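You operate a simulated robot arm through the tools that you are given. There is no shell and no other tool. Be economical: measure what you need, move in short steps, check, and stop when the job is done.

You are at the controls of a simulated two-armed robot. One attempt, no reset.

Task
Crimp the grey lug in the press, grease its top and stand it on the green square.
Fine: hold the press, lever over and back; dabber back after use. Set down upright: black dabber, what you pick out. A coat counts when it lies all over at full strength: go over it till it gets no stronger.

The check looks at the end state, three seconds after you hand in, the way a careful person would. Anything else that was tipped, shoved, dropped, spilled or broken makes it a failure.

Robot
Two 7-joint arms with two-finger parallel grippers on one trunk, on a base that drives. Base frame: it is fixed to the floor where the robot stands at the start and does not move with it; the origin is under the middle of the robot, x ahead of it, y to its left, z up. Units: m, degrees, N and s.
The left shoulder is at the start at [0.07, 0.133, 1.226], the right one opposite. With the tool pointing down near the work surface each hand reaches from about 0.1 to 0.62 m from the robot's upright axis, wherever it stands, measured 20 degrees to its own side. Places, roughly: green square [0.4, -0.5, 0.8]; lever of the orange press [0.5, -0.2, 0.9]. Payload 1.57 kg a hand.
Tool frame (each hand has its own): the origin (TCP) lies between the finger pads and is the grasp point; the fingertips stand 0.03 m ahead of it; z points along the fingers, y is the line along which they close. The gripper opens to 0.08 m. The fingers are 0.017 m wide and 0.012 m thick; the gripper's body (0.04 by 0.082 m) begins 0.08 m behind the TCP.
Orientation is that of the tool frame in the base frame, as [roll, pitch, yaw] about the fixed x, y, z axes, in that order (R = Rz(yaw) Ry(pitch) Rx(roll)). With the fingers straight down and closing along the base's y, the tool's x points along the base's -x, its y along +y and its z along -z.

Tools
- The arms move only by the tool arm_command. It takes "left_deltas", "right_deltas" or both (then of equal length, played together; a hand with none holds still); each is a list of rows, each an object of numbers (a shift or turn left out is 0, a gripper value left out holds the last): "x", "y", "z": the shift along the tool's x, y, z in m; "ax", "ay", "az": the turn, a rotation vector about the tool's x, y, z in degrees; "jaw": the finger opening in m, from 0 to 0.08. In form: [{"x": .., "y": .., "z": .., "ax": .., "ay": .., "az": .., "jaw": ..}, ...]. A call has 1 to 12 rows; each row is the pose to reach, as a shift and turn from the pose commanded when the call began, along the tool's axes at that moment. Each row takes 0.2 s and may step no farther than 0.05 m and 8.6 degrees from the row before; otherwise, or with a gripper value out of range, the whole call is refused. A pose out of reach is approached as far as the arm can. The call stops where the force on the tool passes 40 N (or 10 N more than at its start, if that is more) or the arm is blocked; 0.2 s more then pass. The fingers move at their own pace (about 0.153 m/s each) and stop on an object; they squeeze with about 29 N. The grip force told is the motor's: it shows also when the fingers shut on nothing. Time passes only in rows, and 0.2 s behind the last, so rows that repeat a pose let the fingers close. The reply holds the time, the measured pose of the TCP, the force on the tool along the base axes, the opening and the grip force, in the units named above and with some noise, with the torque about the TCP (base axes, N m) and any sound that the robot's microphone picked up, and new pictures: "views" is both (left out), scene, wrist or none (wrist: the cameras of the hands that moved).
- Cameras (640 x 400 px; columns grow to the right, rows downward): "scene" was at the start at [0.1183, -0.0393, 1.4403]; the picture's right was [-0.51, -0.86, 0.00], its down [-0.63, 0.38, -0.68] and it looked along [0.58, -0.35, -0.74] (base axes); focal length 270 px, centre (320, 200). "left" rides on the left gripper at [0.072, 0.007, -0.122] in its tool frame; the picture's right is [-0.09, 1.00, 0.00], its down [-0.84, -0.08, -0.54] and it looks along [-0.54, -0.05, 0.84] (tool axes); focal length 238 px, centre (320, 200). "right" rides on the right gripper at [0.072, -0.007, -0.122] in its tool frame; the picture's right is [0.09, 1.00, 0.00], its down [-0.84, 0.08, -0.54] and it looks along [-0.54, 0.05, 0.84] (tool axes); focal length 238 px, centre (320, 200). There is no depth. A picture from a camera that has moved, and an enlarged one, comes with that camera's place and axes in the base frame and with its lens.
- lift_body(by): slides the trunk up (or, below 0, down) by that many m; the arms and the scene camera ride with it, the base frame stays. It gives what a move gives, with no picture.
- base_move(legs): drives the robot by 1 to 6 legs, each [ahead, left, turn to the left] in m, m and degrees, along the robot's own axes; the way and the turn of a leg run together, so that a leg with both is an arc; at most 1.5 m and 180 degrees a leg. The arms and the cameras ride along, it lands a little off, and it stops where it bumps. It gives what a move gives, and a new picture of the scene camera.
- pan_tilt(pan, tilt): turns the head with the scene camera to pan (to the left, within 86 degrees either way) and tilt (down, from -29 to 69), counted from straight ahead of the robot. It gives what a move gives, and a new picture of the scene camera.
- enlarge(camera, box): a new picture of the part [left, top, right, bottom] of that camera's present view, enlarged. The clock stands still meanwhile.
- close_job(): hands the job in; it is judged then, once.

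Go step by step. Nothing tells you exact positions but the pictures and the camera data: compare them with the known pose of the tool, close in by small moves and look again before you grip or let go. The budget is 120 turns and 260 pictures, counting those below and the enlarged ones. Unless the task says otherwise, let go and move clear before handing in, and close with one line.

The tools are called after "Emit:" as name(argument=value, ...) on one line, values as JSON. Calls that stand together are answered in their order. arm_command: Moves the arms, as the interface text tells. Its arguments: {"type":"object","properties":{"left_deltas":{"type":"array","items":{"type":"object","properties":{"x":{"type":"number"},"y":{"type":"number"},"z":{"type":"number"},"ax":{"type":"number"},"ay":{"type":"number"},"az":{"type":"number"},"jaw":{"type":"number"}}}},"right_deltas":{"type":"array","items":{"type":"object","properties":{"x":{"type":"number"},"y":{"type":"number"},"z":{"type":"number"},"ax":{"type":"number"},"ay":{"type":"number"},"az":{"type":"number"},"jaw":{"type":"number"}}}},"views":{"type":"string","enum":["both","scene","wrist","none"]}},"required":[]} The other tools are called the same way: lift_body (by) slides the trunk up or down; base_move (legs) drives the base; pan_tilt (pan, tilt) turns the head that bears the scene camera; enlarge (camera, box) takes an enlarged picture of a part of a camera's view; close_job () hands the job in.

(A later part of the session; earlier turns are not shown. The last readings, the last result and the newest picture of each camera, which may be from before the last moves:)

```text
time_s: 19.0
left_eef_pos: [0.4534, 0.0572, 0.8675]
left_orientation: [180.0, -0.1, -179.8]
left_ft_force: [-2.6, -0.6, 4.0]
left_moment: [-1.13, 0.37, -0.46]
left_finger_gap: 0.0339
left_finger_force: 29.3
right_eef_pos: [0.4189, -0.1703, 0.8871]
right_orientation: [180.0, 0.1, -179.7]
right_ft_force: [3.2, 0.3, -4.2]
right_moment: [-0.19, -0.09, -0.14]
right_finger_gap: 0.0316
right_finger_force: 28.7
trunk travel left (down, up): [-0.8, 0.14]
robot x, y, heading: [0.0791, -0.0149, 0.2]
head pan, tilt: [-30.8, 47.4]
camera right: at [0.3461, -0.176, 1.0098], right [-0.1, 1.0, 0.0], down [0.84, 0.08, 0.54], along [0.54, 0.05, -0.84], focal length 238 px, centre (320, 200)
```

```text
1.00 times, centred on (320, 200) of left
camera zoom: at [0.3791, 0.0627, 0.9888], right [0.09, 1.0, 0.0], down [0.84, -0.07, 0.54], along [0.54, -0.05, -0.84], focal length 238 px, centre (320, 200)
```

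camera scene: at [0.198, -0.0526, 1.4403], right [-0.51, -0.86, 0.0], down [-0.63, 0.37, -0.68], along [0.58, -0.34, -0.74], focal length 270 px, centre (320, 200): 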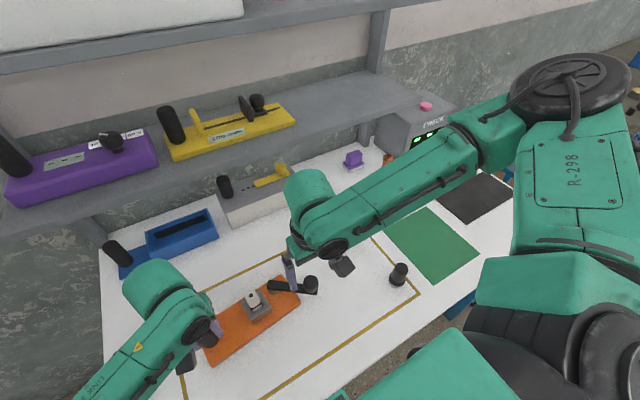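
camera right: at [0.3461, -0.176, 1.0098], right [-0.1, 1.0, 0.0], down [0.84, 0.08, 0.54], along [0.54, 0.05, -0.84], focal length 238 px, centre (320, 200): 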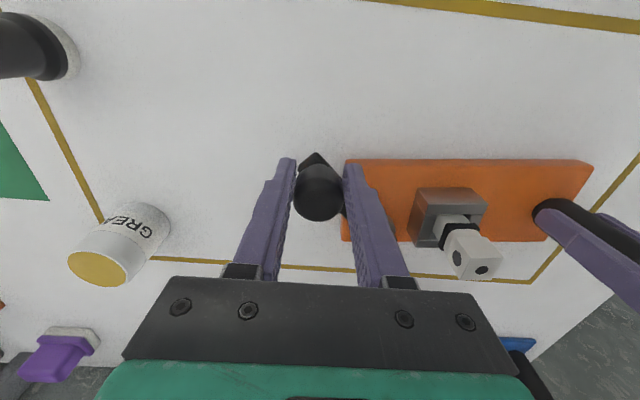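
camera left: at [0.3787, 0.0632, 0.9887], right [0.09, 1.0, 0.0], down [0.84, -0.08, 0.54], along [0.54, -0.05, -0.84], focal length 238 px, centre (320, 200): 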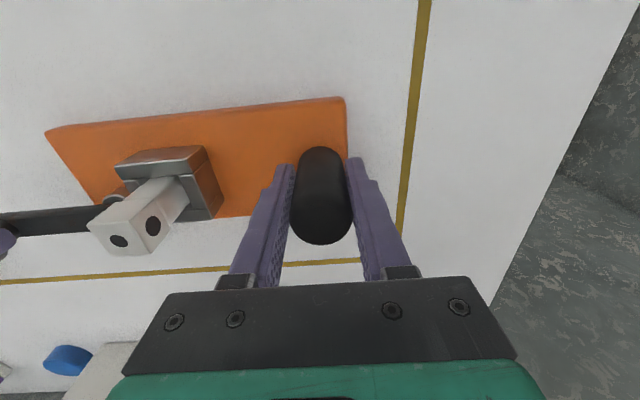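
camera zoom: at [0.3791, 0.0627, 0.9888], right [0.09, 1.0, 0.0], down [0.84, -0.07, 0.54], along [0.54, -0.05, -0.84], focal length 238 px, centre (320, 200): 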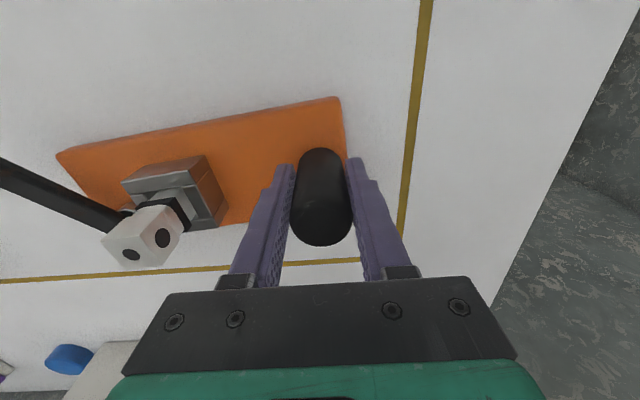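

The press is turning back. Continuing another ~14 mm.

Emit:
arm_command(right_deltas=[{"x": 0.005, "y": 0.001}, {"x": 0.01, "y": 0.002}, {"x": 0.015, "y": 0.003}, {"x": 0.015, "y": 0.003}], views="wrist")

Emit:
enlarge(camera="left", box=[0, 0, 640, 400])

```text
time_s: 20.0
left_eef_pos: [0.4524, 0.057, 0.8668]
left_orientation: [-180.0, -0.1, -179.8]
left_ft_force: [-4.6, -1.6, 5.8]
left_moment: [-1.14, 0.73, -0.63]
left_finger_gap: 0.0338
left_finger_force: 28.9
right_eef_pos: [0.4032, -0.1669, 0.8878]
right_orientation: [179.9, 0.0, -179.9]
right_ft_force: [3.8, 0.2, -3.7]
right_moment: [-0.3, -0.16, -0.16]
right_finger_gap: 0.0311
right_finger_force: 28.3
trunk travel left (down, up): [-0.8, 0.14]
robot x, y, heading: [0.0795, -0.0103, 0.2]
head pan, tilt: [-30.8, 47.4]
camera right: at [0.3315, -0.173, 1.0102], right [-0.1, 1.0, 0.0], down [0.84, 0.08, 0.54], along [0.54, 0.05, -0.84], focal length 238 px, centre (320, 200)
```

right: 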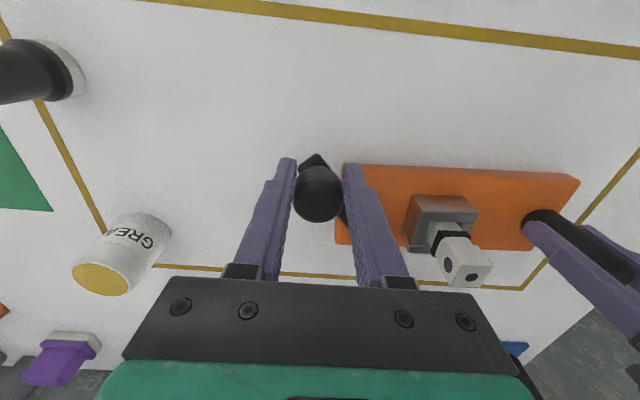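

```text
1.00 times, centred on (320, 200) of left
camera zoom: at [0.3788, 0.0626, 0.9888], right [0.09, 1.0, 0.0], down [0.84, -0.07, 0.54], along [0.54, -0.05, -0.84], focal length 238 px, centre (320, 200)
```

zoom: 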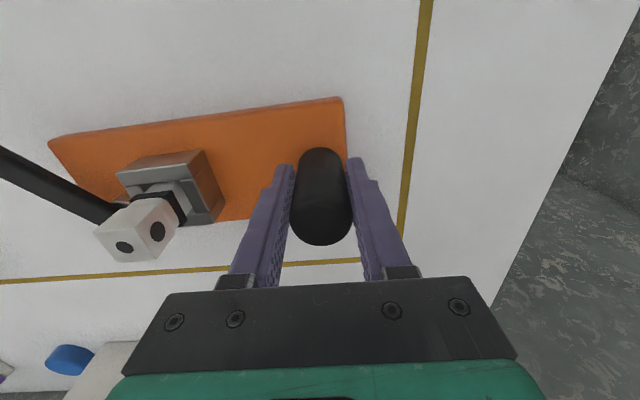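

Emit:
arm_command(right_deltas=[{"x": 0.004, "y": 0.001}, {"x": 0.008, "y": 0.001}, {"x": 0.008, "y": 0.001}], views="none")

Emit:
enlarge(camera="left", box=[0, 0, 640, 400])

Emit:
enlarge(camera="right", box=[240, 100, 640, 350])

```text
time_s: 20.8
left_eef_pos: [0.4533, 0.058, 0.8678]
left_orientation: [179.9, 0.2, -179.5]
left_ft_force: [3.3, 2.1, -0.6]
left_moment: [-0.34, -0.45, 0.61]
left_finger_gap: 0.0333
left_finger_force: 28.7
right_eef_pos: [0.3945, -0.1656, 0.8884]
right_orientation: [-179.9, 0.0, -179.8]
right_ft_force: [-1.0, 0.3, 0.7]
right_moment: [0.02, 0.06, -0.01]
right_finger_gap: 0.0157
right_finger_force: 0.3
trunk travel left (down, up): [-0.8, 0.14]
robot x, y, heading: [0.0777, -0.0128, 0.2]
head pan, tilt: [-30.8, 47.4]
```

```text
1.00 times, centred on (320, 200) of left
camera zoom: at [0.3795, 0.0637, 0.9887], right [0.09, 1.0, 0.0], down [0.84, -0.07, 0.54], along [0.54, -0.04, -0.84], focal length 238 px, centre (320, 200)
```

zoom: 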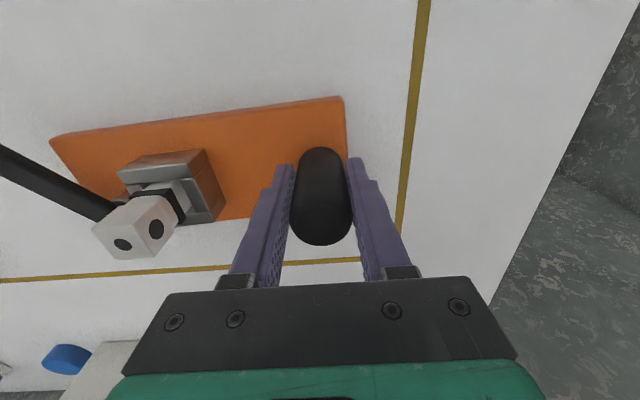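

```text
1.60 times, centred on (440, 225) of right
camera zoom: at [0.3231, -0.1716, 1.0108], right [-0.1, 1.0, 0.0], down [0.84, 0.08, 0.54], along [0.54, 0.05, -0.84], focal length 381 px, centre (128, 160)
```

zoom: 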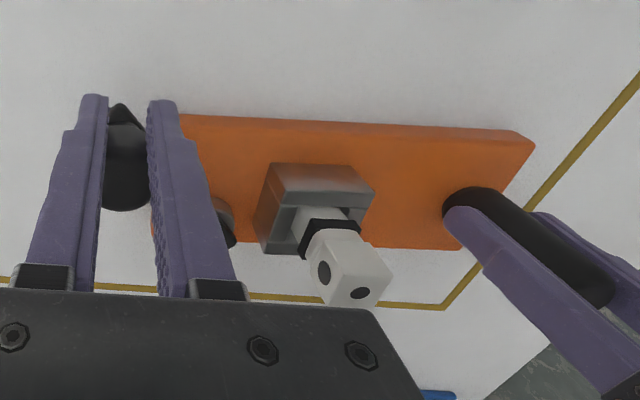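

The knob slipped out again, but the press is within a few mm of its first place. Now I push the knob back toward +x with the closed fingers, following its arc.

Emit:
arm_command(right_deltas=[{"x": -0.008, "y": -0.007, "jaw": 0.015}, {"x": -0.016, "y": -0.0145}, {"x": -0.026, "y": -0.0195}, {"x": -0.037, "y": -0.0235}, {"x": -0.045, "y": -0.025}, {"x": -0.052, "y": -0.0262}], views="wrist")

Emit:
enlarge(camera="left", box=[0, 0, 640, 400])

```text
time_s: 22.2
left_eef_pos: [0.4519, 0.056, 0.8672]
left_orientation: [-180.0, 0.0, -179.8]
left_ft_force: [0.7, 6.5, -0.1]
left_moment: [-0.75, -0.17, 0.48]
left_finger_gap: 0.0337
left_finger_force: 29.0
right_eef_pos: [0.4473, -0.1917, 0.8897]
right_orientation: [-179.9, 0.1, -179.9]
right_ft_force: [-2.8, -6.9, -0.4]
right_moment: [-0.12, 0.05, -0.07]
right_finger_gap: 0.0208
right_finger_force: 3.3
trunk travel left (down, up): [-0.8, 0.14]
robot x, y, heading: [0.0805, -0.0132, 0.1]
head pan, tilt: [-30.8, 47.4]
camera right: at [0.3756, -0.1982, 1.0111], right [-0.1, 1.0, 0.0], down [0.84, 0.08, 0.54], along [0.54, 0.05, -0.84], focal length 238 px, centre (320, 200)
```

right: 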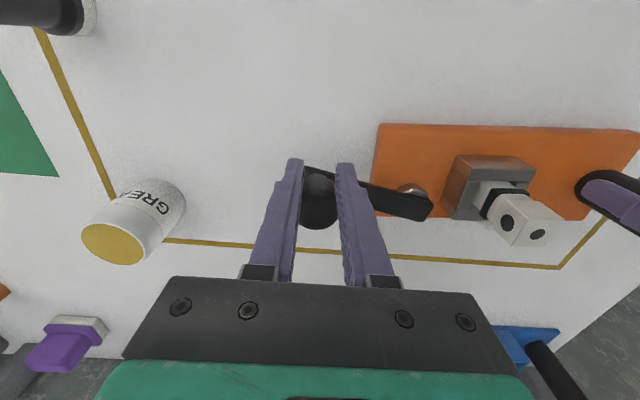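

```text
1.00 times, centred on (320, 200) of left
camera zoom: at [0.3787, 0.0632, 0.9889], right [0.09, 1.0, 0.0], down [0.84, -0.08, 0.54], along [0.54, -0.05, -0.84], focal length 238 px, centre (320, 200)
```

zoom: 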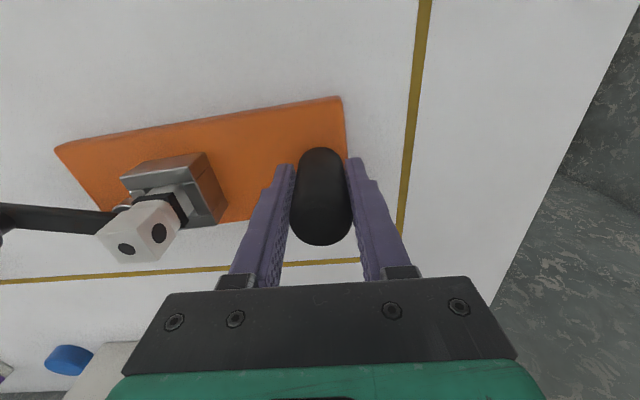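

The lever is about 15–17° short of rest. I'll back off, close the fingers fully and push the knob with them as a flat face.

Emit:
arm_command(right_deltas=[{"x": 0.025}, {"x": 0.025, "jaw": 0.0}, {"x": 0.025, "jaw": 0.0, "y": -0.002}, {"x": 0.012, "y": -0.002}, {"x": 0.006, "y": -0.002}, {"x": 0.0, "y": -0.002}, {"x": -0.006, "y": -0.002}, {"x": -0.006, "y": -0.002}], views="wrist")

Emit:
enlarge(camera="left", box=[0, 0, 640, 400])

```text
time_s: 24.0
left_eef_pos: [0.4522, 0.0565, 0.8679]
left_orientation: [-179.9, 0.0, -179.8]
left_ft_force: [0.7, 0.9, -0.5]
left_moment: [0.19, -0.08, 0.26]
left_finger_gap: 0.0332
left_finger_force: 29.2
right_eef_pos: [0.4542, -0.1944, 0.8895]
right_orientation: [180.0, 0.2, -179.8]
right_ft_force: [0.6, 0.4, 1.1]
right_moment: [-0.02, 0.01, -0.02]
right_finger_gap: 0.0001
right_finger_force: 21.3
trunk travel left (down, up): [-0.8, 0.14]
robot x, y, heading: [0.0829, -0.0144, 0.2]
head pan, tilt: [-30.8, 47.4]
camera right: at [0.3821, -0.2002, 1.0109], right [-0.1, 1.0, 0.0], down [0.84, 0.08, 0.54], along [0.54, 0.05, -0.84], focal length 238 px, centre (320, 200)
```

right: 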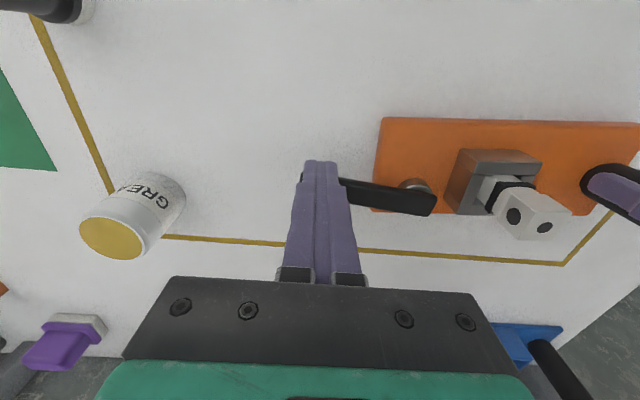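

```text
1.00 times, centred on (320, 200) of left
camera zoom: at [0.3791, 0.0631, 0.9887], right [0.09, 1.0, 0.0], down [0.84, -0.07, 0.54], along [0.54, -0.05, -0.84], focal length 238 px, centre (320, 200)
```

zoom: 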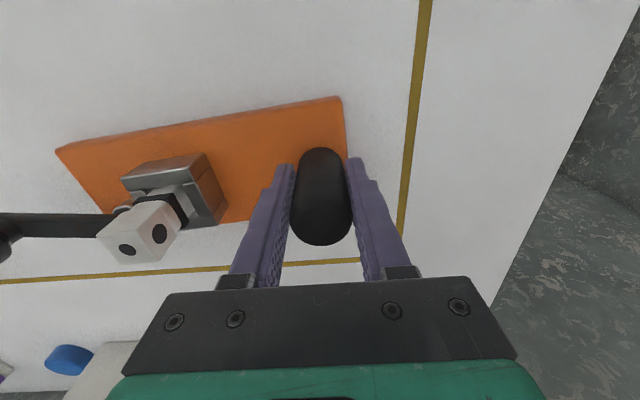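

Emit:
arm_command(right_deltas=[{"x": -0.004}, {"x": -0.008}, {"x": -0.011}, {"x": -0.011}], views="wrist")

Emit:
enlarge(camera="left", box=[0, 0, 640, 400])

```text
time_s: 25.0
left_eef_pos: [0.4518, 0.0574, 0.8671]
left_orientation: [179.9, 0.1, -179.9]
left_ft_force: [0.0, -0.6, -0.3]
left_moment: [0.29, -0.1, 0.0]
left_finger_gap: 0.0336
left_finger_force: 28.9
right_eef_pos: [0.4664, -0.1931, 0.8885]
right_orientation: [180.0, 0.2, -179.8]
right_ft_force: [-0.1, -0.8, 0.6]
right_moment: [0.02, 0.0, -0.01]
right_finger_gap: 0.0
right_finger_force: 20.6
trunk travel left (down, up): [-0.8, 0.14]
robot x, y, heading: [0.0799, -0.0132, -0.1]
head pan, tilt: [-30.8, 47.4]
camera right: at [0.393, -0.2001, 1.0107], right [-0.1, 1.0, 0.0], down [0.84, 0.08, 0.54], along [0.54, 0.05, -0.84], focal length 238 px, centre (320, 200)
```

right: 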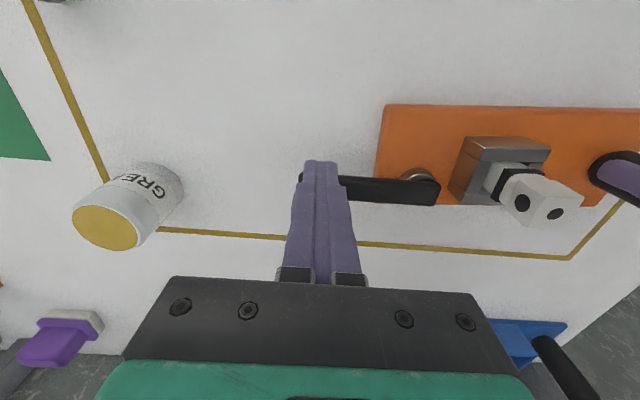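

```text
1.00 times, centred on (320, 200) of left
camera zoom: at [0.3789, 0.0629, 0.9887], right [0.09, 1.0, 0.0], down [0.84, -0.08, 0.54], along [0.54, -0.05, -0.84], focal length 238 px, centre (320, 200)
```

zoom: 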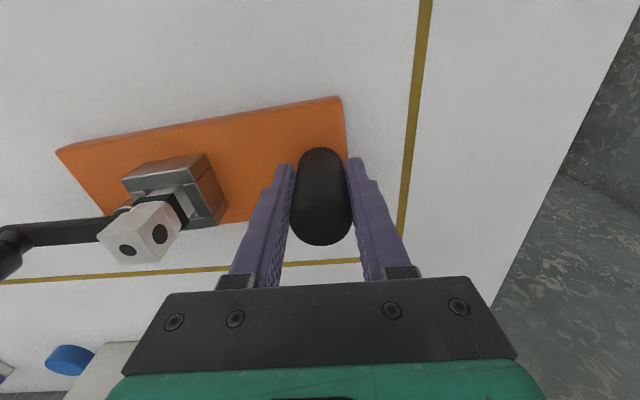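

Emit:
arm_command(right_deltas=[{"x": -0.002}, {"x": -0.004}, {"x": -0.005}, {"x": -0.005}], views="wrist")

Emit:
enlarge(camera="left", box=[0, 0, 640, 400])

```text
time_s: 26.0
left_eef_pos: [0.4527, 0.0561, 0.8666]
left_orientation: [180.0, 0.0, -179.9]
left_ft_force: [0.3, -1.2, -0.2]
left_moment: [0.32, -0.06, -0.01]
left_finger_gap: 0.0333
left_finger_force: 28.8
right_eef_pos: [0.4708, -0.1939, 0.8888]
right_orientation: [180.0, 0.1, -179.8]
right_ft_force: [0.5, 0.3, 0.8]
right_moment: [-0.01, -0.03, -0.03]
right_finger_gap: 0.0001
right_finger_force: 21.2
trunk travel left (down, up): [-0.8, 0.14]
robot x, y, heading: [0.0814, -0.0158, 0.3]
head pan, tilt: [-30.8, 47.4]
camera right: at [0.3982, -0.1999, 1.0111], right [-0.1, 1.0, 0.0], down [0.84, 0.08, 0.54], along [0.54, 0.05, -0.84], focal length 238 px, centre (320, 200)
```

right: 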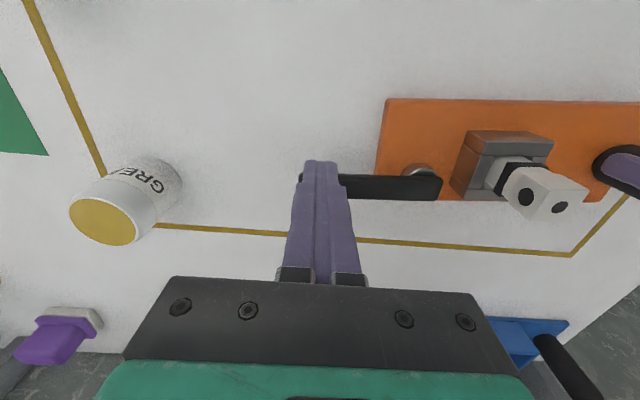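

```text
1.00 times, centred on (320, 200) of left
camera zoom: at [0.379, 0.063, 0.9888], right [0.09, 1.0, 0.0], down [0.84, -0.08, 0.54], along [0.54, -0.05, -0.84], focal length 238 px, centre (320, 200)
```

zoom: 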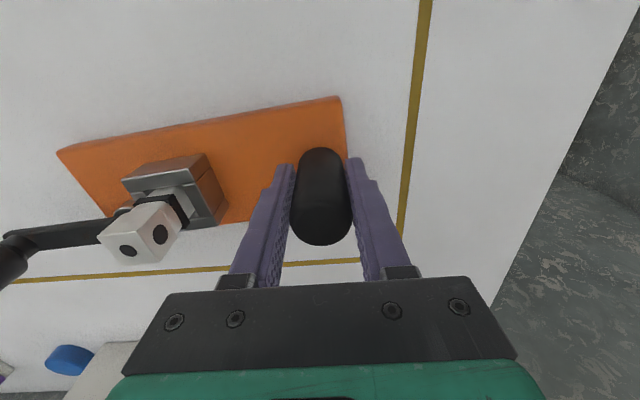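

The lever is back parallel to the press. A last 2 mm nudge, then I lift the right hand clear and try turning the press back with the left grip.

Emit:
arm_command(right_deltas=[{"x": -0.002}, {"x": 0.01}, {"x": 0.015, "z": -0.04}, {"x": 0.015, "z": -0.08}, {"x": 0.015, "z": -0.08, "jaw": 0.08}], views="none")

Emit:
arm_command(left_deltas=[{"az": 2}, {"az": 4}, {"az": 6}, {"az": 6}], views="both")

Emit:
enlarge(camera="right", box=[0, 0, 640, 400])

```text
time_s: 27.2
left_eef_pos: [0.452, 0.0565, 0.8678]
left_orientation: [180.0, 0.0, -179.9]
left_ft_force: [0.0, 1.1, 0.4]
left_moment: [0.32, 0.05, -0.13]
left_finger_gap: 0.0332
left_finger_force: 28.6
right_eef_pos: [0.4539, -0.1934, 0.97]
right_orientation: [-180.0, 0.0, -179.6]
right_ft_force: [0.2, 0.5, 0.4]
right_moment: [0.0, 0.02, 0.01]
right_finger_gap: 0.0802
right_finger_force: 0.0
trunk travel left (down, up): [-0.8, 0.14]
robot x, y, heading: [0.0807, -0.0139, 0.2]
head pan, tilt: [-30.8, 47.4]
```

```text
time_s: 28.2
left_eef_pos: [0.4519, 0.0545, 0.8682]
left_orientation: [179.9, -0.1, 174.2]
left_ft_force: [0.5, -0.5, 0.0]
left_moment: [0.36, -0.01, -0.02]
left_finger_gap: 0.0335
left_finger_force: 28.5
right_eef_pos: [0.4541, -0.195, 0.9697]
right_orientation: [-180.0, -0.1, -179.9]
right_ft_force: [0.2, -0.6, -0.6]
right_moment: [0.03, -0.01, -0.01]
right_finger_gap: 0.0802
right_finger_force: 0.0
trunk travel left (down, up): [-0.8, 0.14]
robot x, y, heading: [0.0798, -0.0117, 0.0]
head pan, tilt: [-30.8, 47.4]
camera scene: at [0.1989, -0.0526, 1.4402], right [-0.51, -0.86, 0.0], down [-0.63, 0.37, -0.68], along [0.58, -0.34, -0.74], focal length 270 px, centre (320, 200)
camera left: at [0.3801, 0.0692, 0.9894], right [0.19, 0.98, 0.0], down [0.82, -0.16, 0.54], along [0.53, -0.1, -0.84], focal length 238 px, centre (320, 200)
```

scene: 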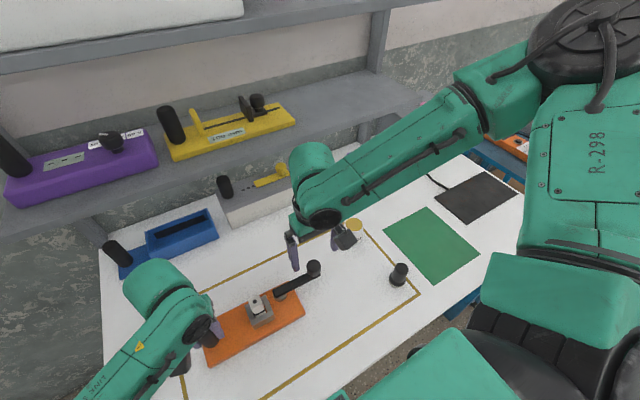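
left: 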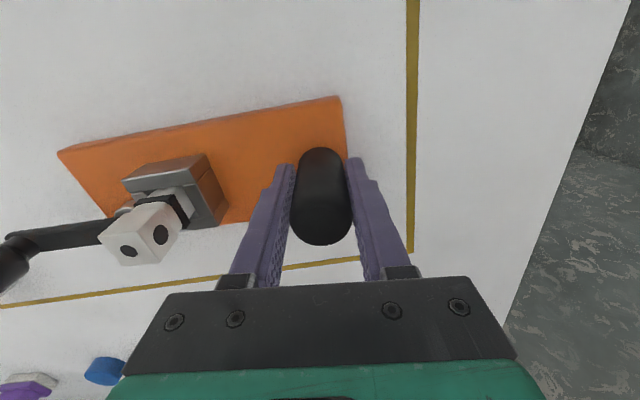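

```text
1.00 times, centred on (320, 200) of right
camera zoom: at [0.3813, -0.2006, 1.0918], right [-0.1, 1.0, 0.0], down [0.84, 0.08, 0.54], along [0.54, 0.05, -0.84], focal length 238 px, centre (320, 200)
```

zoom: 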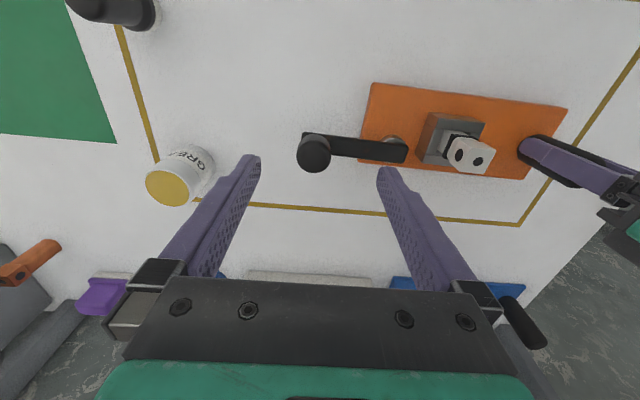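

The press turned back with the grip and now lies square with its frame again, the lever at rest. Keeping the left hold, I take the right hand over to the dabber.

Emit:
arm_command(right_deltas=[{"z": -0.03, "x": 0.005, "y": -0.02}, {"z": -0.04, "x": 0.022, "y": -0.06}, {"z": -0.04, "x": 0.045, "y": -0.1}, {"z": -0.04, "x": 0.065, "y": -0.14}, {"z": -0.04, "x": 0.089, "y": -0.175}, {"z": -0.04, "x": 0.089, "y": -0.175}], views="wrist")

Emit:
enlarge(camera="scene", box=[200, 200, 460, 362])

```text
time_s: 29.6
left_eef_pos: [0.4525, 0.0553, 0.8683]
left_orientation: [180.0, -0.1, 174.2]
left_ft_force: [0.3, 0.6, -1.6]
left_moment: [0.52, 0.01, -0.04]
left_finger_gap: 0.0335
left_finger_force: 29.2
right_eef_pos: [0.3678, -0.3695, 1.0097]
right_orientation: [180.0, 0.0, -179.8]
right_ft_force: [0.0, -0.4, 0.4]
right_moment: [0.01, 0.01, 0.04]
right_finger_gap: 0.0799
right_finger_force: 0.1
right hand out of reach, approached as far as the arm can: row 3
trunk travel left (down, up): [-0.8, 0.14]
robot x, y, heading: [0.078, -0.012, 0.3]
head pan, tilt: [-30.8, 47.4]
camera right: at [0.2954, -0.3756, 1.1313], right [-0.1, 1.0, 0.0], down [0.84, 0.08, 0.54], along [0.54, 0.05, -0.84], focal length 238 px, centre (320, 200)
```

right: 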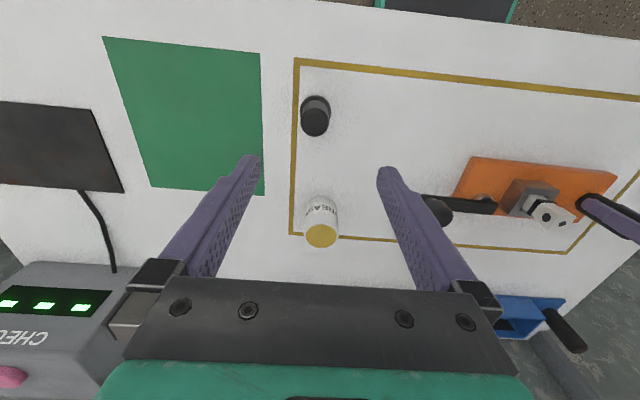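

```text
2.46 times, centred on (330, 281) of scene
camera zoom: at [0.1994, -0.053, 1.4402], right [-0.51, -0.86, 0.0], down [-0.63, 0.38, -0.68], along [0.58, -0.34, -0.74], focal length 665 px, centre (295, 1)
```

zoom: 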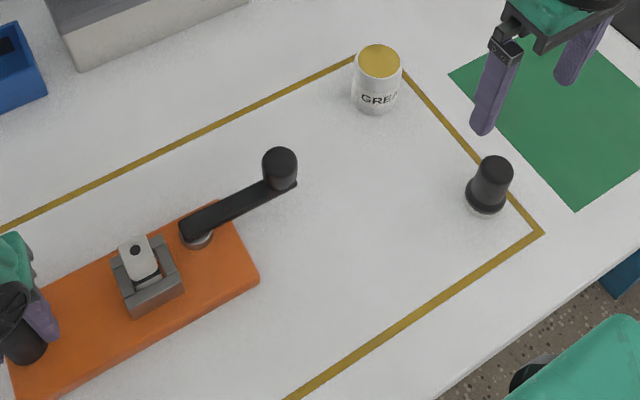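

Emit:
arm_command(right_deltas=[{"z": 0.035, "x": 0.005, "y": -0.003}, {"z": 0.07, "x": 0.005, "y": -0.003}, {"z": 0.08, "x": 0.005, "y": -0.003}], views="wrist")

```text
time_s: 30.4
left_eef_pos: [0.4515, 0.0544, 0.8673]
left_orientation: [180.0, 0.1, 174.2]
left_ft_force: [0.2, 0.5, -1.2]
left_moment: [0.5, 0.0, 0.03]
left_finger_gap: 0.0335
left_finger_force: 29.9
right_eef_pos: [0.3607, -0.3732, 0.9287]
right_orientation: [180.0, 0.1, -179.8]
right_ft_force: [0.0, -0.2, -0.1]
right_moment: [0.0, -0.02, -0.06]
right_finger_gap: 0.08
right_finger_force: 0.0
trunk travel left (down, up): [-0.8, 0.14]
robot x, y, heading: [0.0783, -0.0179, 0.4]
head pan, tilt: [-30.8, 47.4]
camera right: at [0.2892, -0.3787, 1.0507], right [-0.1, 1.0, 0.0], down [0.84, 0.08, 0.54], along [0.54, 0.05, -0.84], focal length 238 px, centre (320, 200)
```

right: 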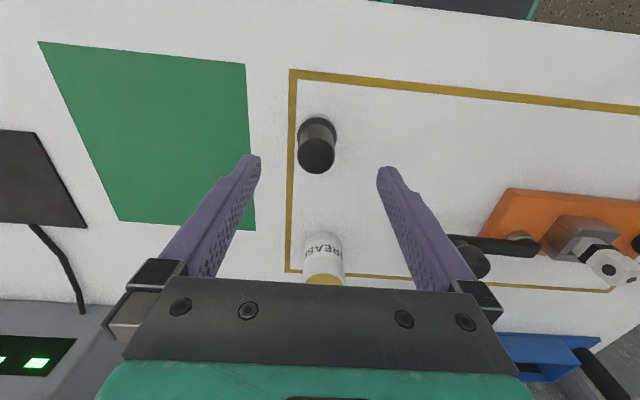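

Emit:
arm_command(right_deltas=[{"z": 0.035, "x": -0.004, "y": -0.002}, {"z": 0.07, "x": -0.004, "y": -0.002}, {"z": 0.075, "x": -0.004, "y": -0.002}, {"z": 0.075, "x": -0.004, "y": -0.002}], views="wrist")

```text
time_s: 31.4
left_eef_pos: [0.4514, 0.0557, 0.8687]
left_orientation: [180.0, 0.0, 174.2]
left_ft_force: [-0.3, -0.7, -1.3]
left_moment: [0.51, -0.01, -0.03]
left_finger_gap: 0.0334
left_finger_force: 28.9
right_eef_pos: [0.3667, -0.375, 0.854]
right_orientation: [-180.0, -0.1, -179.9]
right_ft_force: [-0.1, 0.1, -0.1]
right_moment: [0.0, -0.02, -0.02]
right_finger_gap: 0.0798
right_finger_force: 0.0
trunk travel left (down, up): [-0.8, 0.14]
robot x, y, heading: [0.0806, -0.0138, 0.0]
head pan, tilt: [-30.8, 47.4]
camera right: at [0.2935, -0.3814, 0.9758], right [-0.1, 1.0, 0.0], down [0.84, 0.08, 0.54], along [0.54, 0.05, -0.84], focal length 238 px, centre (320, 200)
```

right: 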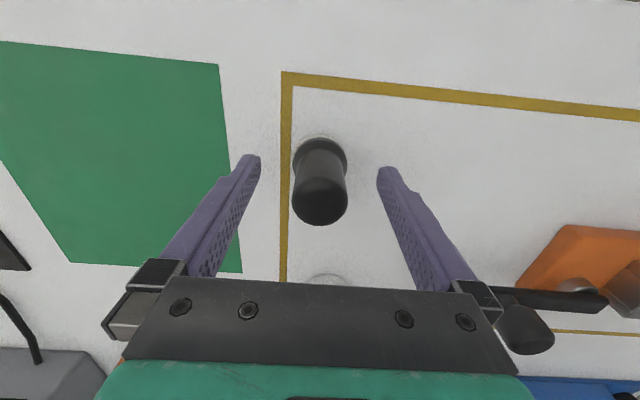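

Emit:
arm_command(right_deltas=[{"jaw": 0.05}, {"jaw": 0.015}, {"jaw": 0.015}, {"jaw": 0.015}], views="wrist")

```text
time_s: 32.4
left_eef_pos: [0.4525, 0.0554, 0.8684]
left_orientation: [-179.9, 0.0, 174.2]
left_ft_force: [-0.5, 0.3, -0.8]
left_moment: [0.49, 0.0, 0.0]
left_finger_gap: 0.0336
left_finger_force: 28.9
right_eef_pos: [0.3663, -0.3746, 0.8552]
right_orientation: [-180.0, 0.0, -179.8]
right_ft_force: [0.7, -0.2, 0.1]
right_moment: [-0.05, -0.01, -0.01]
right_finger_gap: 0.0308
right_finger_force: 29.0
trunk travel left (down, up): [-0.8, 0.14]
robot x, y, heading: [0.0803, -0.0143, 0.3]
head pan, tilt: [-30.8, 47.4]
camera right: at [0.2933, -0.3815, 0.9761], right [-0.1, 1.0, 0.0], down [0.84, 0.08, 0.54], along [0.54, 0.05, -0.84], focal length 238 px, centre (320, 200)
```

right: 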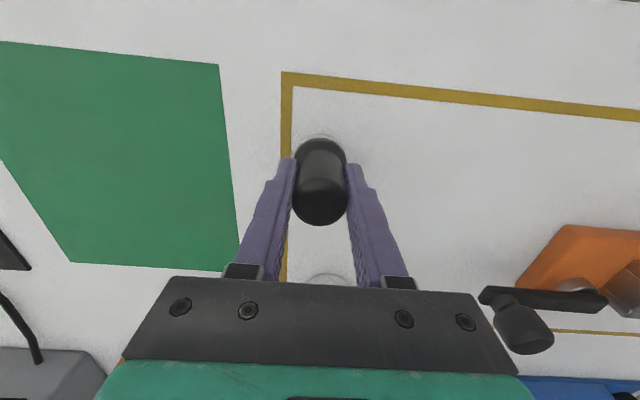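

Gripped. I lift it and carry it over the grease pot at about (.518,-.348), top about .88.

Emit:
arm_command(right_deltas=[{"z": -0.045}, {"z": -0.09}, {"z": -0.13}, {"z": -0.13, "x": -0.04, "y": 0.006}, {"z": -0.13, "x": -0.08, "y": 0.013}, {"z": -0.13, "x": -0.12, "y": 0.019}, {"z": -0.13, "x": -0.15, "y": 0.025}, {"z": -0.13, "x": -0.15, "y": 0.025}], views="both")

Emit:
enlarge(camera="scene", box=[260, 180, 420, 280])

```text
time_s: 34.2
left_eef_pos: [0.4516, 0.0556, 0.8688]
left_orientation: [179.9, -0.1, 174.2]
left_ft_force: [0.3, -0.7, -0.5]
left_moment: [0.56, 0.02, 0.01]
left_finger_gap: 0.0333
left_finger_force: 29.2
right_eef_pos: [0.5171, -0.3479, 0.9836]
right_orientation: [-180.0, 0.0, -179.9]
right_ft_force: [0.4, 0.6, -0.6]
right_moment: [0.02, 0.01, 0.02]
right_finger_gap: 0.0308
right_finger_force: 28.1
trunk travel left (down, up): [-0.8, 0.14]
robot x, y, heading: [0.0846, -0.013, 0.1]
head pan, tilt: [-30.8, 47.4]
camera scene: at [0.198, -0.0536, 1.4402], right [-0.51, -0.86, 0.0], down [-0.63, 0.38, -0.68], along [0.58, -0.34, -0.74], focal length 270 px, centre (320, 200)
camera right: at [0.4432, -0.3547, 1.1054], right [-0.1, 1.0, 0.0], down [0.84, 0.08, 0.54], along [0.54, 0.05, -0.84], focal length 238 px, centre (320, 200)
```

scene: 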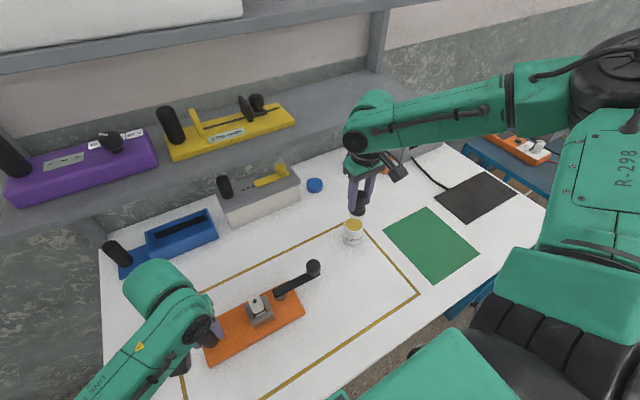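
right: 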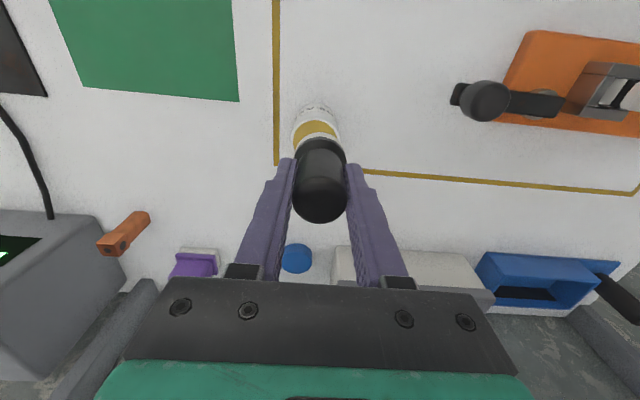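

```text
4.00 times, centred on (340, 230) of scene
camera zoom: at [0.198, -0.0536, 1.4402], right [-0.51, -0.86, 0.0], down [-0.63, 0.38, -0.68], along [0.58, -0.34, -0.74], focal length 1081 px, centre (240, 80)
```

zoom: 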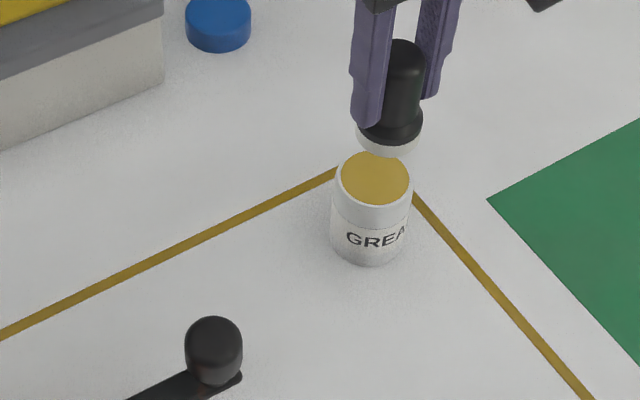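

Aligned within a few mm. I lower onto the grease slowly.

Emit:
arm_command(right_deltas=[{"x": -0.003, "y": -0.002, "z": 0.02}, {"x": -0.003, "y": -0.002, "z": 0.04}, {"x": -0.003, "y": -0.002, "z": 0.044}, {"x": -0.003, "y": -0.002, "z": 0.047}, {"x": -0.003, "y": -0.002, "z": 0.05}, {"x": -0.003, "y": -0.002, "z": 0.05}], views="wrist")

Emit:
enlarge(camera="scene", box=[300, 190, 420, 265])

```text
time_s: 35.6
left_eef_pos: [0.4533, 0.0552, 0.869]
left_orientation: [180.0, 0.0, 174.2]
left_ft_force: [0.1, -0.2, -0.4]
left_moment: [0.45, 0.03, 0.04]
left_finger_gap: 0.0333
left_finger_force: 29.0
right_eef_pos: [0.518, -0.3506, 0.9321]
right_orientation: [-179.9, 0.0, -179.8]
right_ft_force: [0.1, 0.9, 0.0]
right_moment: [-0.04, -0.02, 0.0]
right_finger_gap: 0.0306
right_finger_force: 28.3
trunk travel left (down, up): [-0.8, 0.14]
robot x, y, heading: [0.0779, -0.0165, 0.3]
head pan, tilt: [-30.8, 47.4]
camera right: at [0.446, -0.357, 1.0547], right [-0.1, 1.0, 0.0], down [0.84, 0.08, 0.54], along [0.54, 0.05, -0.84], focal length 238 px, centre (320, 200)
```

right: 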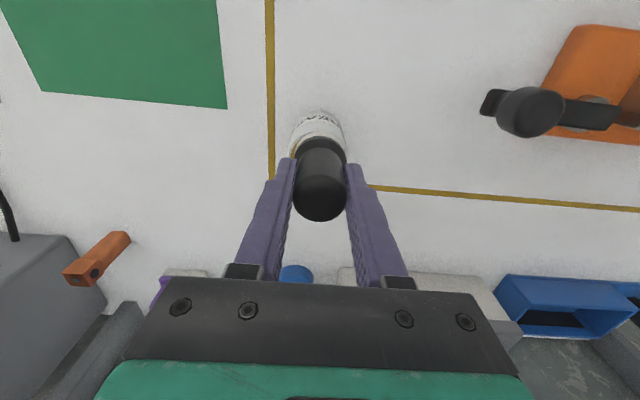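

```text
5.33 times, centred on (360, 228) of scene
camera zoom: at [0.199, -0.0526, 1.4402], right [-0.51, -0.86, 0.0], down [-0.63, 0.37, -0.68], along [0.58, -0.34, -0.74], focal length 1442 px, centre (107, 53)
```

zoom: 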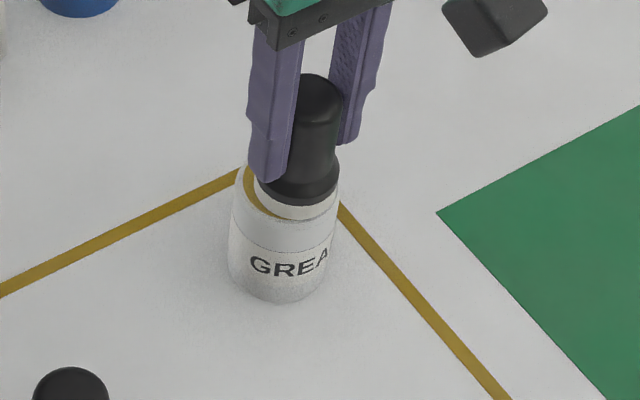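

Emit:
arm_command(right_deltas=[{"x": -0.003, "y": 0.004}, {"x": -0.003, "y": 0.004, "z": 0.003}, {"x": -0.003, "y": 0.004, "z": 0.006}, {"x": -0.003, "y": 0.004, "z": 0.008}, {"x": -0.003, "y": 0.004, "z": 0.008}], views="none")

Emit:
enlarge(camera="scene", box=[300, 190, 420, 265])

```text
time_s: 36.8
left_eef_pos: [0.4515, 0.0561, 0.8693]
left_orientation: [-180.0, 0.1, 174.2]
left_ft_force: [0.1, 0.8, 0.0]
left_moment: [0.52, 0.06, -0.01]
left_finger_gap: 0.0333
left_finger_force: 28.9
right_eef_pos: [0.5208, -0.3459, 0.9271]
right_orientation: [-179.8, 0.1, -179.7]
right_ft_force: [1.6, -3.7, 13.5]
right_moment: [-0.23, -0.11, 0.02]
right_finger_gap: 0.0303
right_finger_force: 28.8
trunk travel left (down, up): [-0.8, 0.14]
robot x, y, heading: [0.0776, -0.0169, 0.3]
head pan, tilt: [-30.8, 47.4]
```

```text
5.33 times, centred on (360, 228) of scene
camera zoom: at [0.1969, -0.0521, 1.4406], right [-0.51, -0.86, 0.0], down [-0.63, 0.37, -0.68], along [0.58, -0.35, -0.74], focal length 1442 px, centre (107, 53)
```

zoom: 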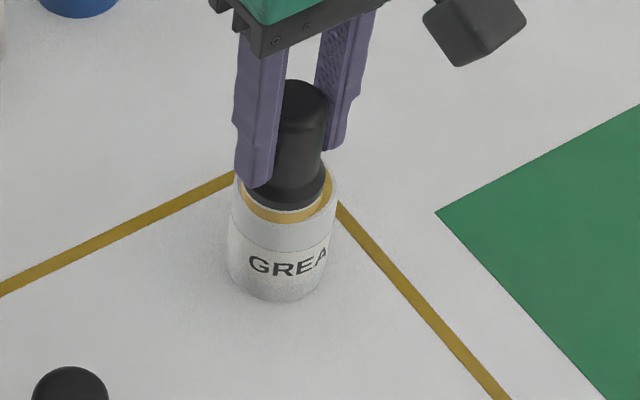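

The dabber met the grease with a light press. I lift it, release the post with the left hand and lift clear, then check the pad.

Emit:
arm_command(left_deltas=[{"jaw": 0.08}, {"jaw": 0.08}, {"jaw": 0.08, "z": -0.04}, {"jaw": 0.08, "z": -0.085}, {"jaw": 0.08, "z": -0.13}], right_deltas=[{"z": -0.01}, {"z": -0.03}, {"z": -0.07}, {"z": -0.1}, {"z": -0.12}], views="both")

Emit:
enlarge(camera="scene", box=[300, 160, 420, 235])

```text
time_s: 38.0
left_eef_pos: [0.4516, 0.0563, 0.998]
left_orientation: [180.0, 0.1, 174.1]
left_ft_force: [0.3, -0.6, 0.4]
left_moment: [-0.02, 0.0, -0.04]
left_finger_gap: 0.0802
left_finger_force: 0.2
right_eef_pos: [0.5212, -0.3459, 1.045]
right_orientation: [-180.0, 0.0, -179.8]
right_ft_force: [-0.6, 1.3, -0.5]
right_moment: [-0.01, 0.01, 0.04]
right_finger_gap: 0.0306
right_finger_force: 29.0
trunk travel left (down, up): [-0.8, 0.14]
robot x, y, heading: [0.0826, -0.0126, 0.1]
head pan, tilt: [-30.8, 47.4]
camera scene: at [0.1981, -0.0521, 1.4402], right [-0.51, -0.86, 0.0], down [-0.63, 0.37, -0.68], along [0.58, -0.34, -0.74], focal length 270 px, centre (320, 200)
camera right: at [0.4493, -0.3523, 1.1673], right [-0.1, 1.0, 0.0], down [0.84, 0.08, 0.54], along [0.54, 0.05, -0.84], focal length 238 px, centre (320, 200)
camera left: at [0.3801, 0.0707, 1.1198], right [0.19, 0.98, 0.0], down [0.82, -0.16, 0.54], along [0.53, -0.1, -0.84], focal length 238 px, centre (320, 200)
```

scene: 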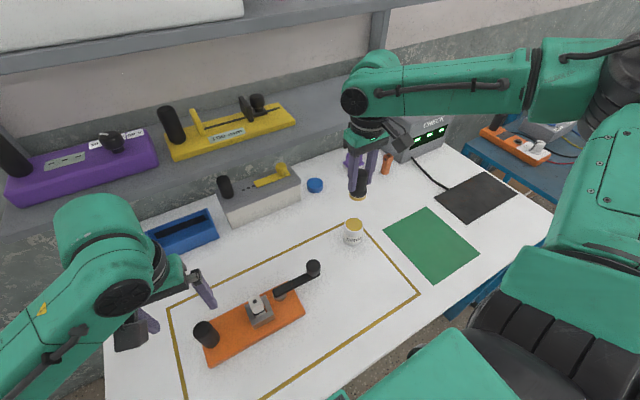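
right: 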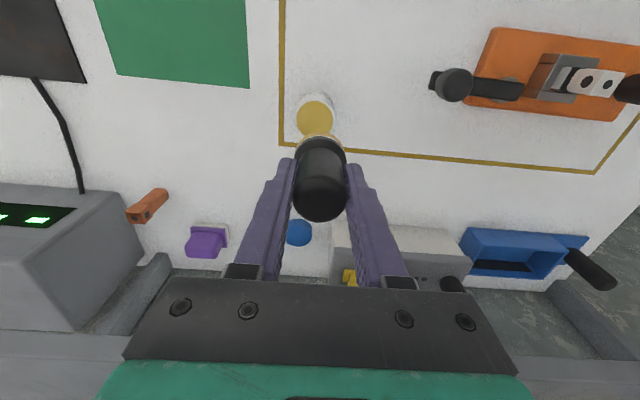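
left: 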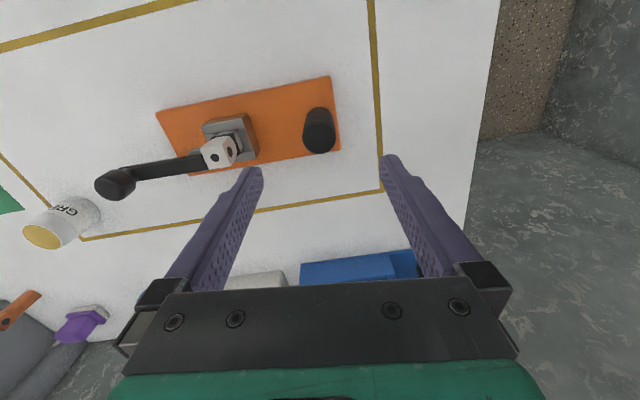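

```text
5.33 times, centred on (360, 198) of scene
camera zoom: at [0.1981, -0.0521, 1.4402], right [-0.51, -0.86, 0.0], down [-0.63, 0.37, -0.68], along [0.58, -0.34, -0.74], focal length 1442 px, centre (107, 213)
```

zoom: 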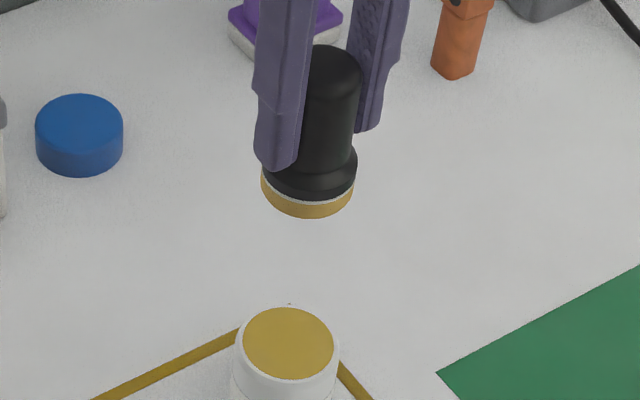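

The pad is greased. Now the base goes left, so that the right hand can reach over the lug.

Emit:
base_move(legs=[[0.0, 0.13, 0.0]])

```text
time_s: 38.8
left_eef_pos: [0.4518, 0.0616, 0.9969]
left_orientation: [-180.0, 0.0, 173.5]
left_ft_force: [0.2, -0.5, 0.1]
left_moment: [0.01, -0.02, 0.03]
left_finger_gap: 0.08
left_finger_force: 0.1
right_eef_pos: [0.5154, -0.3431, 1.045]
right_orientation: [180.0, 0.1, 179.6]
right_ft_force: [0.3, 0.2, -0.4]
right_moment: [0.02, 0.01, -0.02]
right_finger_gap: 0.0306
right_finger_force: 29.1
trunk travel left (down, up): [-0.8, 0.14]
robot x, y, heading: [0.0743, -0.0021, -0.3]
head pan, tilt: [-30.8, 47.4]
stopped in leg 1: the robot was blocked; the commanded pose is now the measured one
camera scene: at [0.1964, -0.0451, 1.4402], right [-0.52, -0.85, 0.0], down [-0.63, 0.38, -0.68], along [0.58, -0.35, -0.74], focal length 270 px, centre (320, 200)
```

scene: 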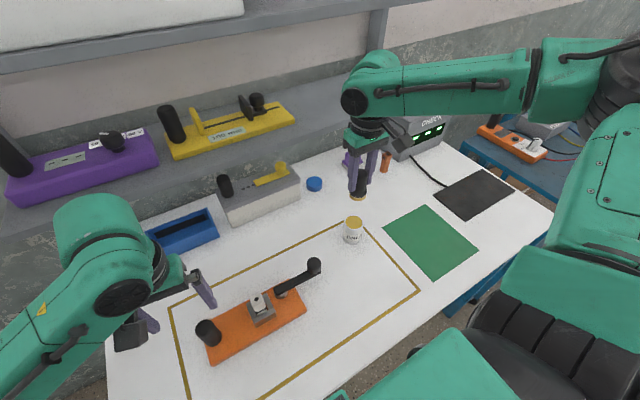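

The base was blocked after 1 cm. I'll look for what is in the way.

Emit:
pan_tilt(pan=45, tilt=55)

Emit:
pan_tilt(pan=5, tilt=60)

```text
time_s: 40.2
left_eef_pos: [0.4513, 0.0618, 0.9985]
left_orientation: [-179.9, 0.0, 173.5]
left_ft_force: [0.0, 0.6, 0.2]
left_moment: [0.01, 0.0, 0.03]
left_finger_gap: 0.0797
left_finger_force: 0.1
right_eef_pos: [0.5168, -0.3419, 1.0454]
right_orientation: [-180.0, 0.1, 179.5]
right_ft_force: [0.2, -0.1, -0.1]
right_moment: [0.0, 0.01, -0.02]
right_finger_gap: 0.0306
right_finger_force: 29.0
trunk travel left (down, up): [-0.8, 0.14]
robot x, y, heading: [0.0798, -0.0061, -0.3]
head pan, tilt: [45.0, 55.0]
camera scene: at [0.179, 0.047, 1.4302], right [0.7, -0.71, 0.0], down [-0.58, -0.57, -0.57], along [0.41, 0.4, -0.82], focal length 270 px, centre (320, 200)
```

scene: 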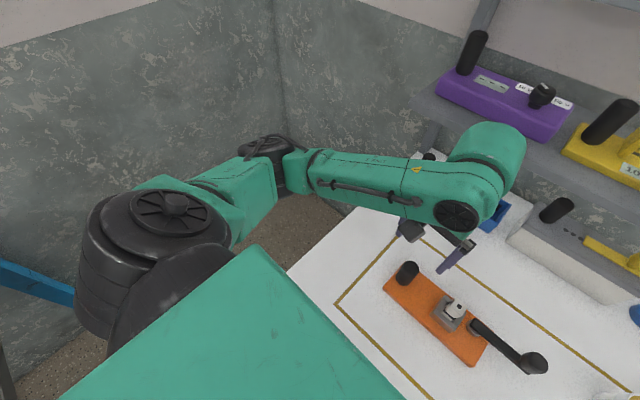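

```text
time_s: 41.3
left_eef_pos: [0.4509, 0.0618, 0.9997]
left_orientation: [-180.0, 0.0, 173.6]
left_ft_force: [-0.5, 0.3, -0.4]
left_moment: [0.02, 0.01, -0.01]
left_finger_gap: 0.0797
left_finger_force: 0.1
right_eef_pos: [0.5159, -0.3413, 1.0454]
right_orientation: [-180.0, 0.0, 179.6]
right_ft_force: [1.2, -0.4, 0.1]
right_moment: [-0.05, 0.05, -0.01]
right_finger_gap: 0.0306
right_finger_force: 29.6
trunk travel left (down, up): [-0.8, 0.14]
robot x, y, heading: [0.0769, -0.0037, -0.3]
head pan, tilt: [5.0, 60.0]
camera scene: at [0.1941, 0.0019, 1.4242], right [0.08, -1.0, 0.0], down [-0.86, -0.07, -0.5], along [0.5, 0.04, -0.87], focal length 270 px, centre (320, 200)
```

scene: 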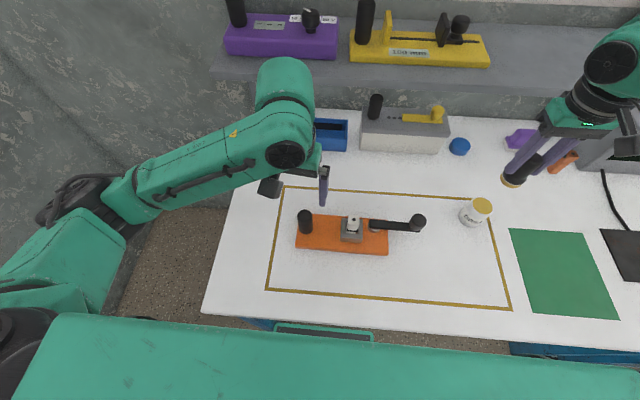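

The base's front likely touches a table leg. I'll back off, then go left.

Emit:
base_move(legs=[[-0.08, -0.01, 0.3], [0.0, 0.12, 0.0]])

```text
time_s: 43.2
left_eef_pos: [0.3724, 0.174, 0.9989]
left_orientation: [179.9, 0.2, 173.9]
left_ft_force: [-1.4, 0.2, 0.0]
left_moment: [-0.02, -0.01, 0.03]
left_finger_gap: 0.0799
left_finger_force: 0.1
right_eef_pos: [0.4381, -0.2291, 1.045]
right_orientation: [179.8, 0.1, 180.0]
right_ft_force: [1.2, -0.8, -1.1]
right_moment: [0.04, 0.0, 0.03]
right_finger_gap: 0.0305
right_finger_force: 29.4
trunk travel left (down, up): [-0.8, 0.14]
robot x, y, heading: [-0.0019, 0.1052, -0.3]
head pan, tilt: [5.0, 60.0]
camera scene: at [0.1141, 0.1116, 1.4243], right [0.09, -1.0, 0.0], down [-0.86, -0.07, -0.5], along [0.5, 0.04, -0.87], focal length 270 px, centre (320, 200)
```

scene: 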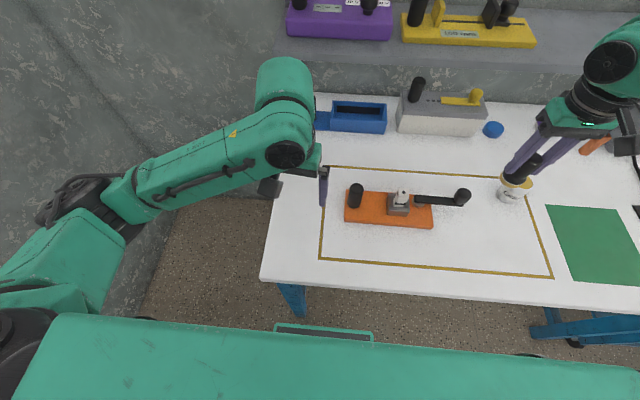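

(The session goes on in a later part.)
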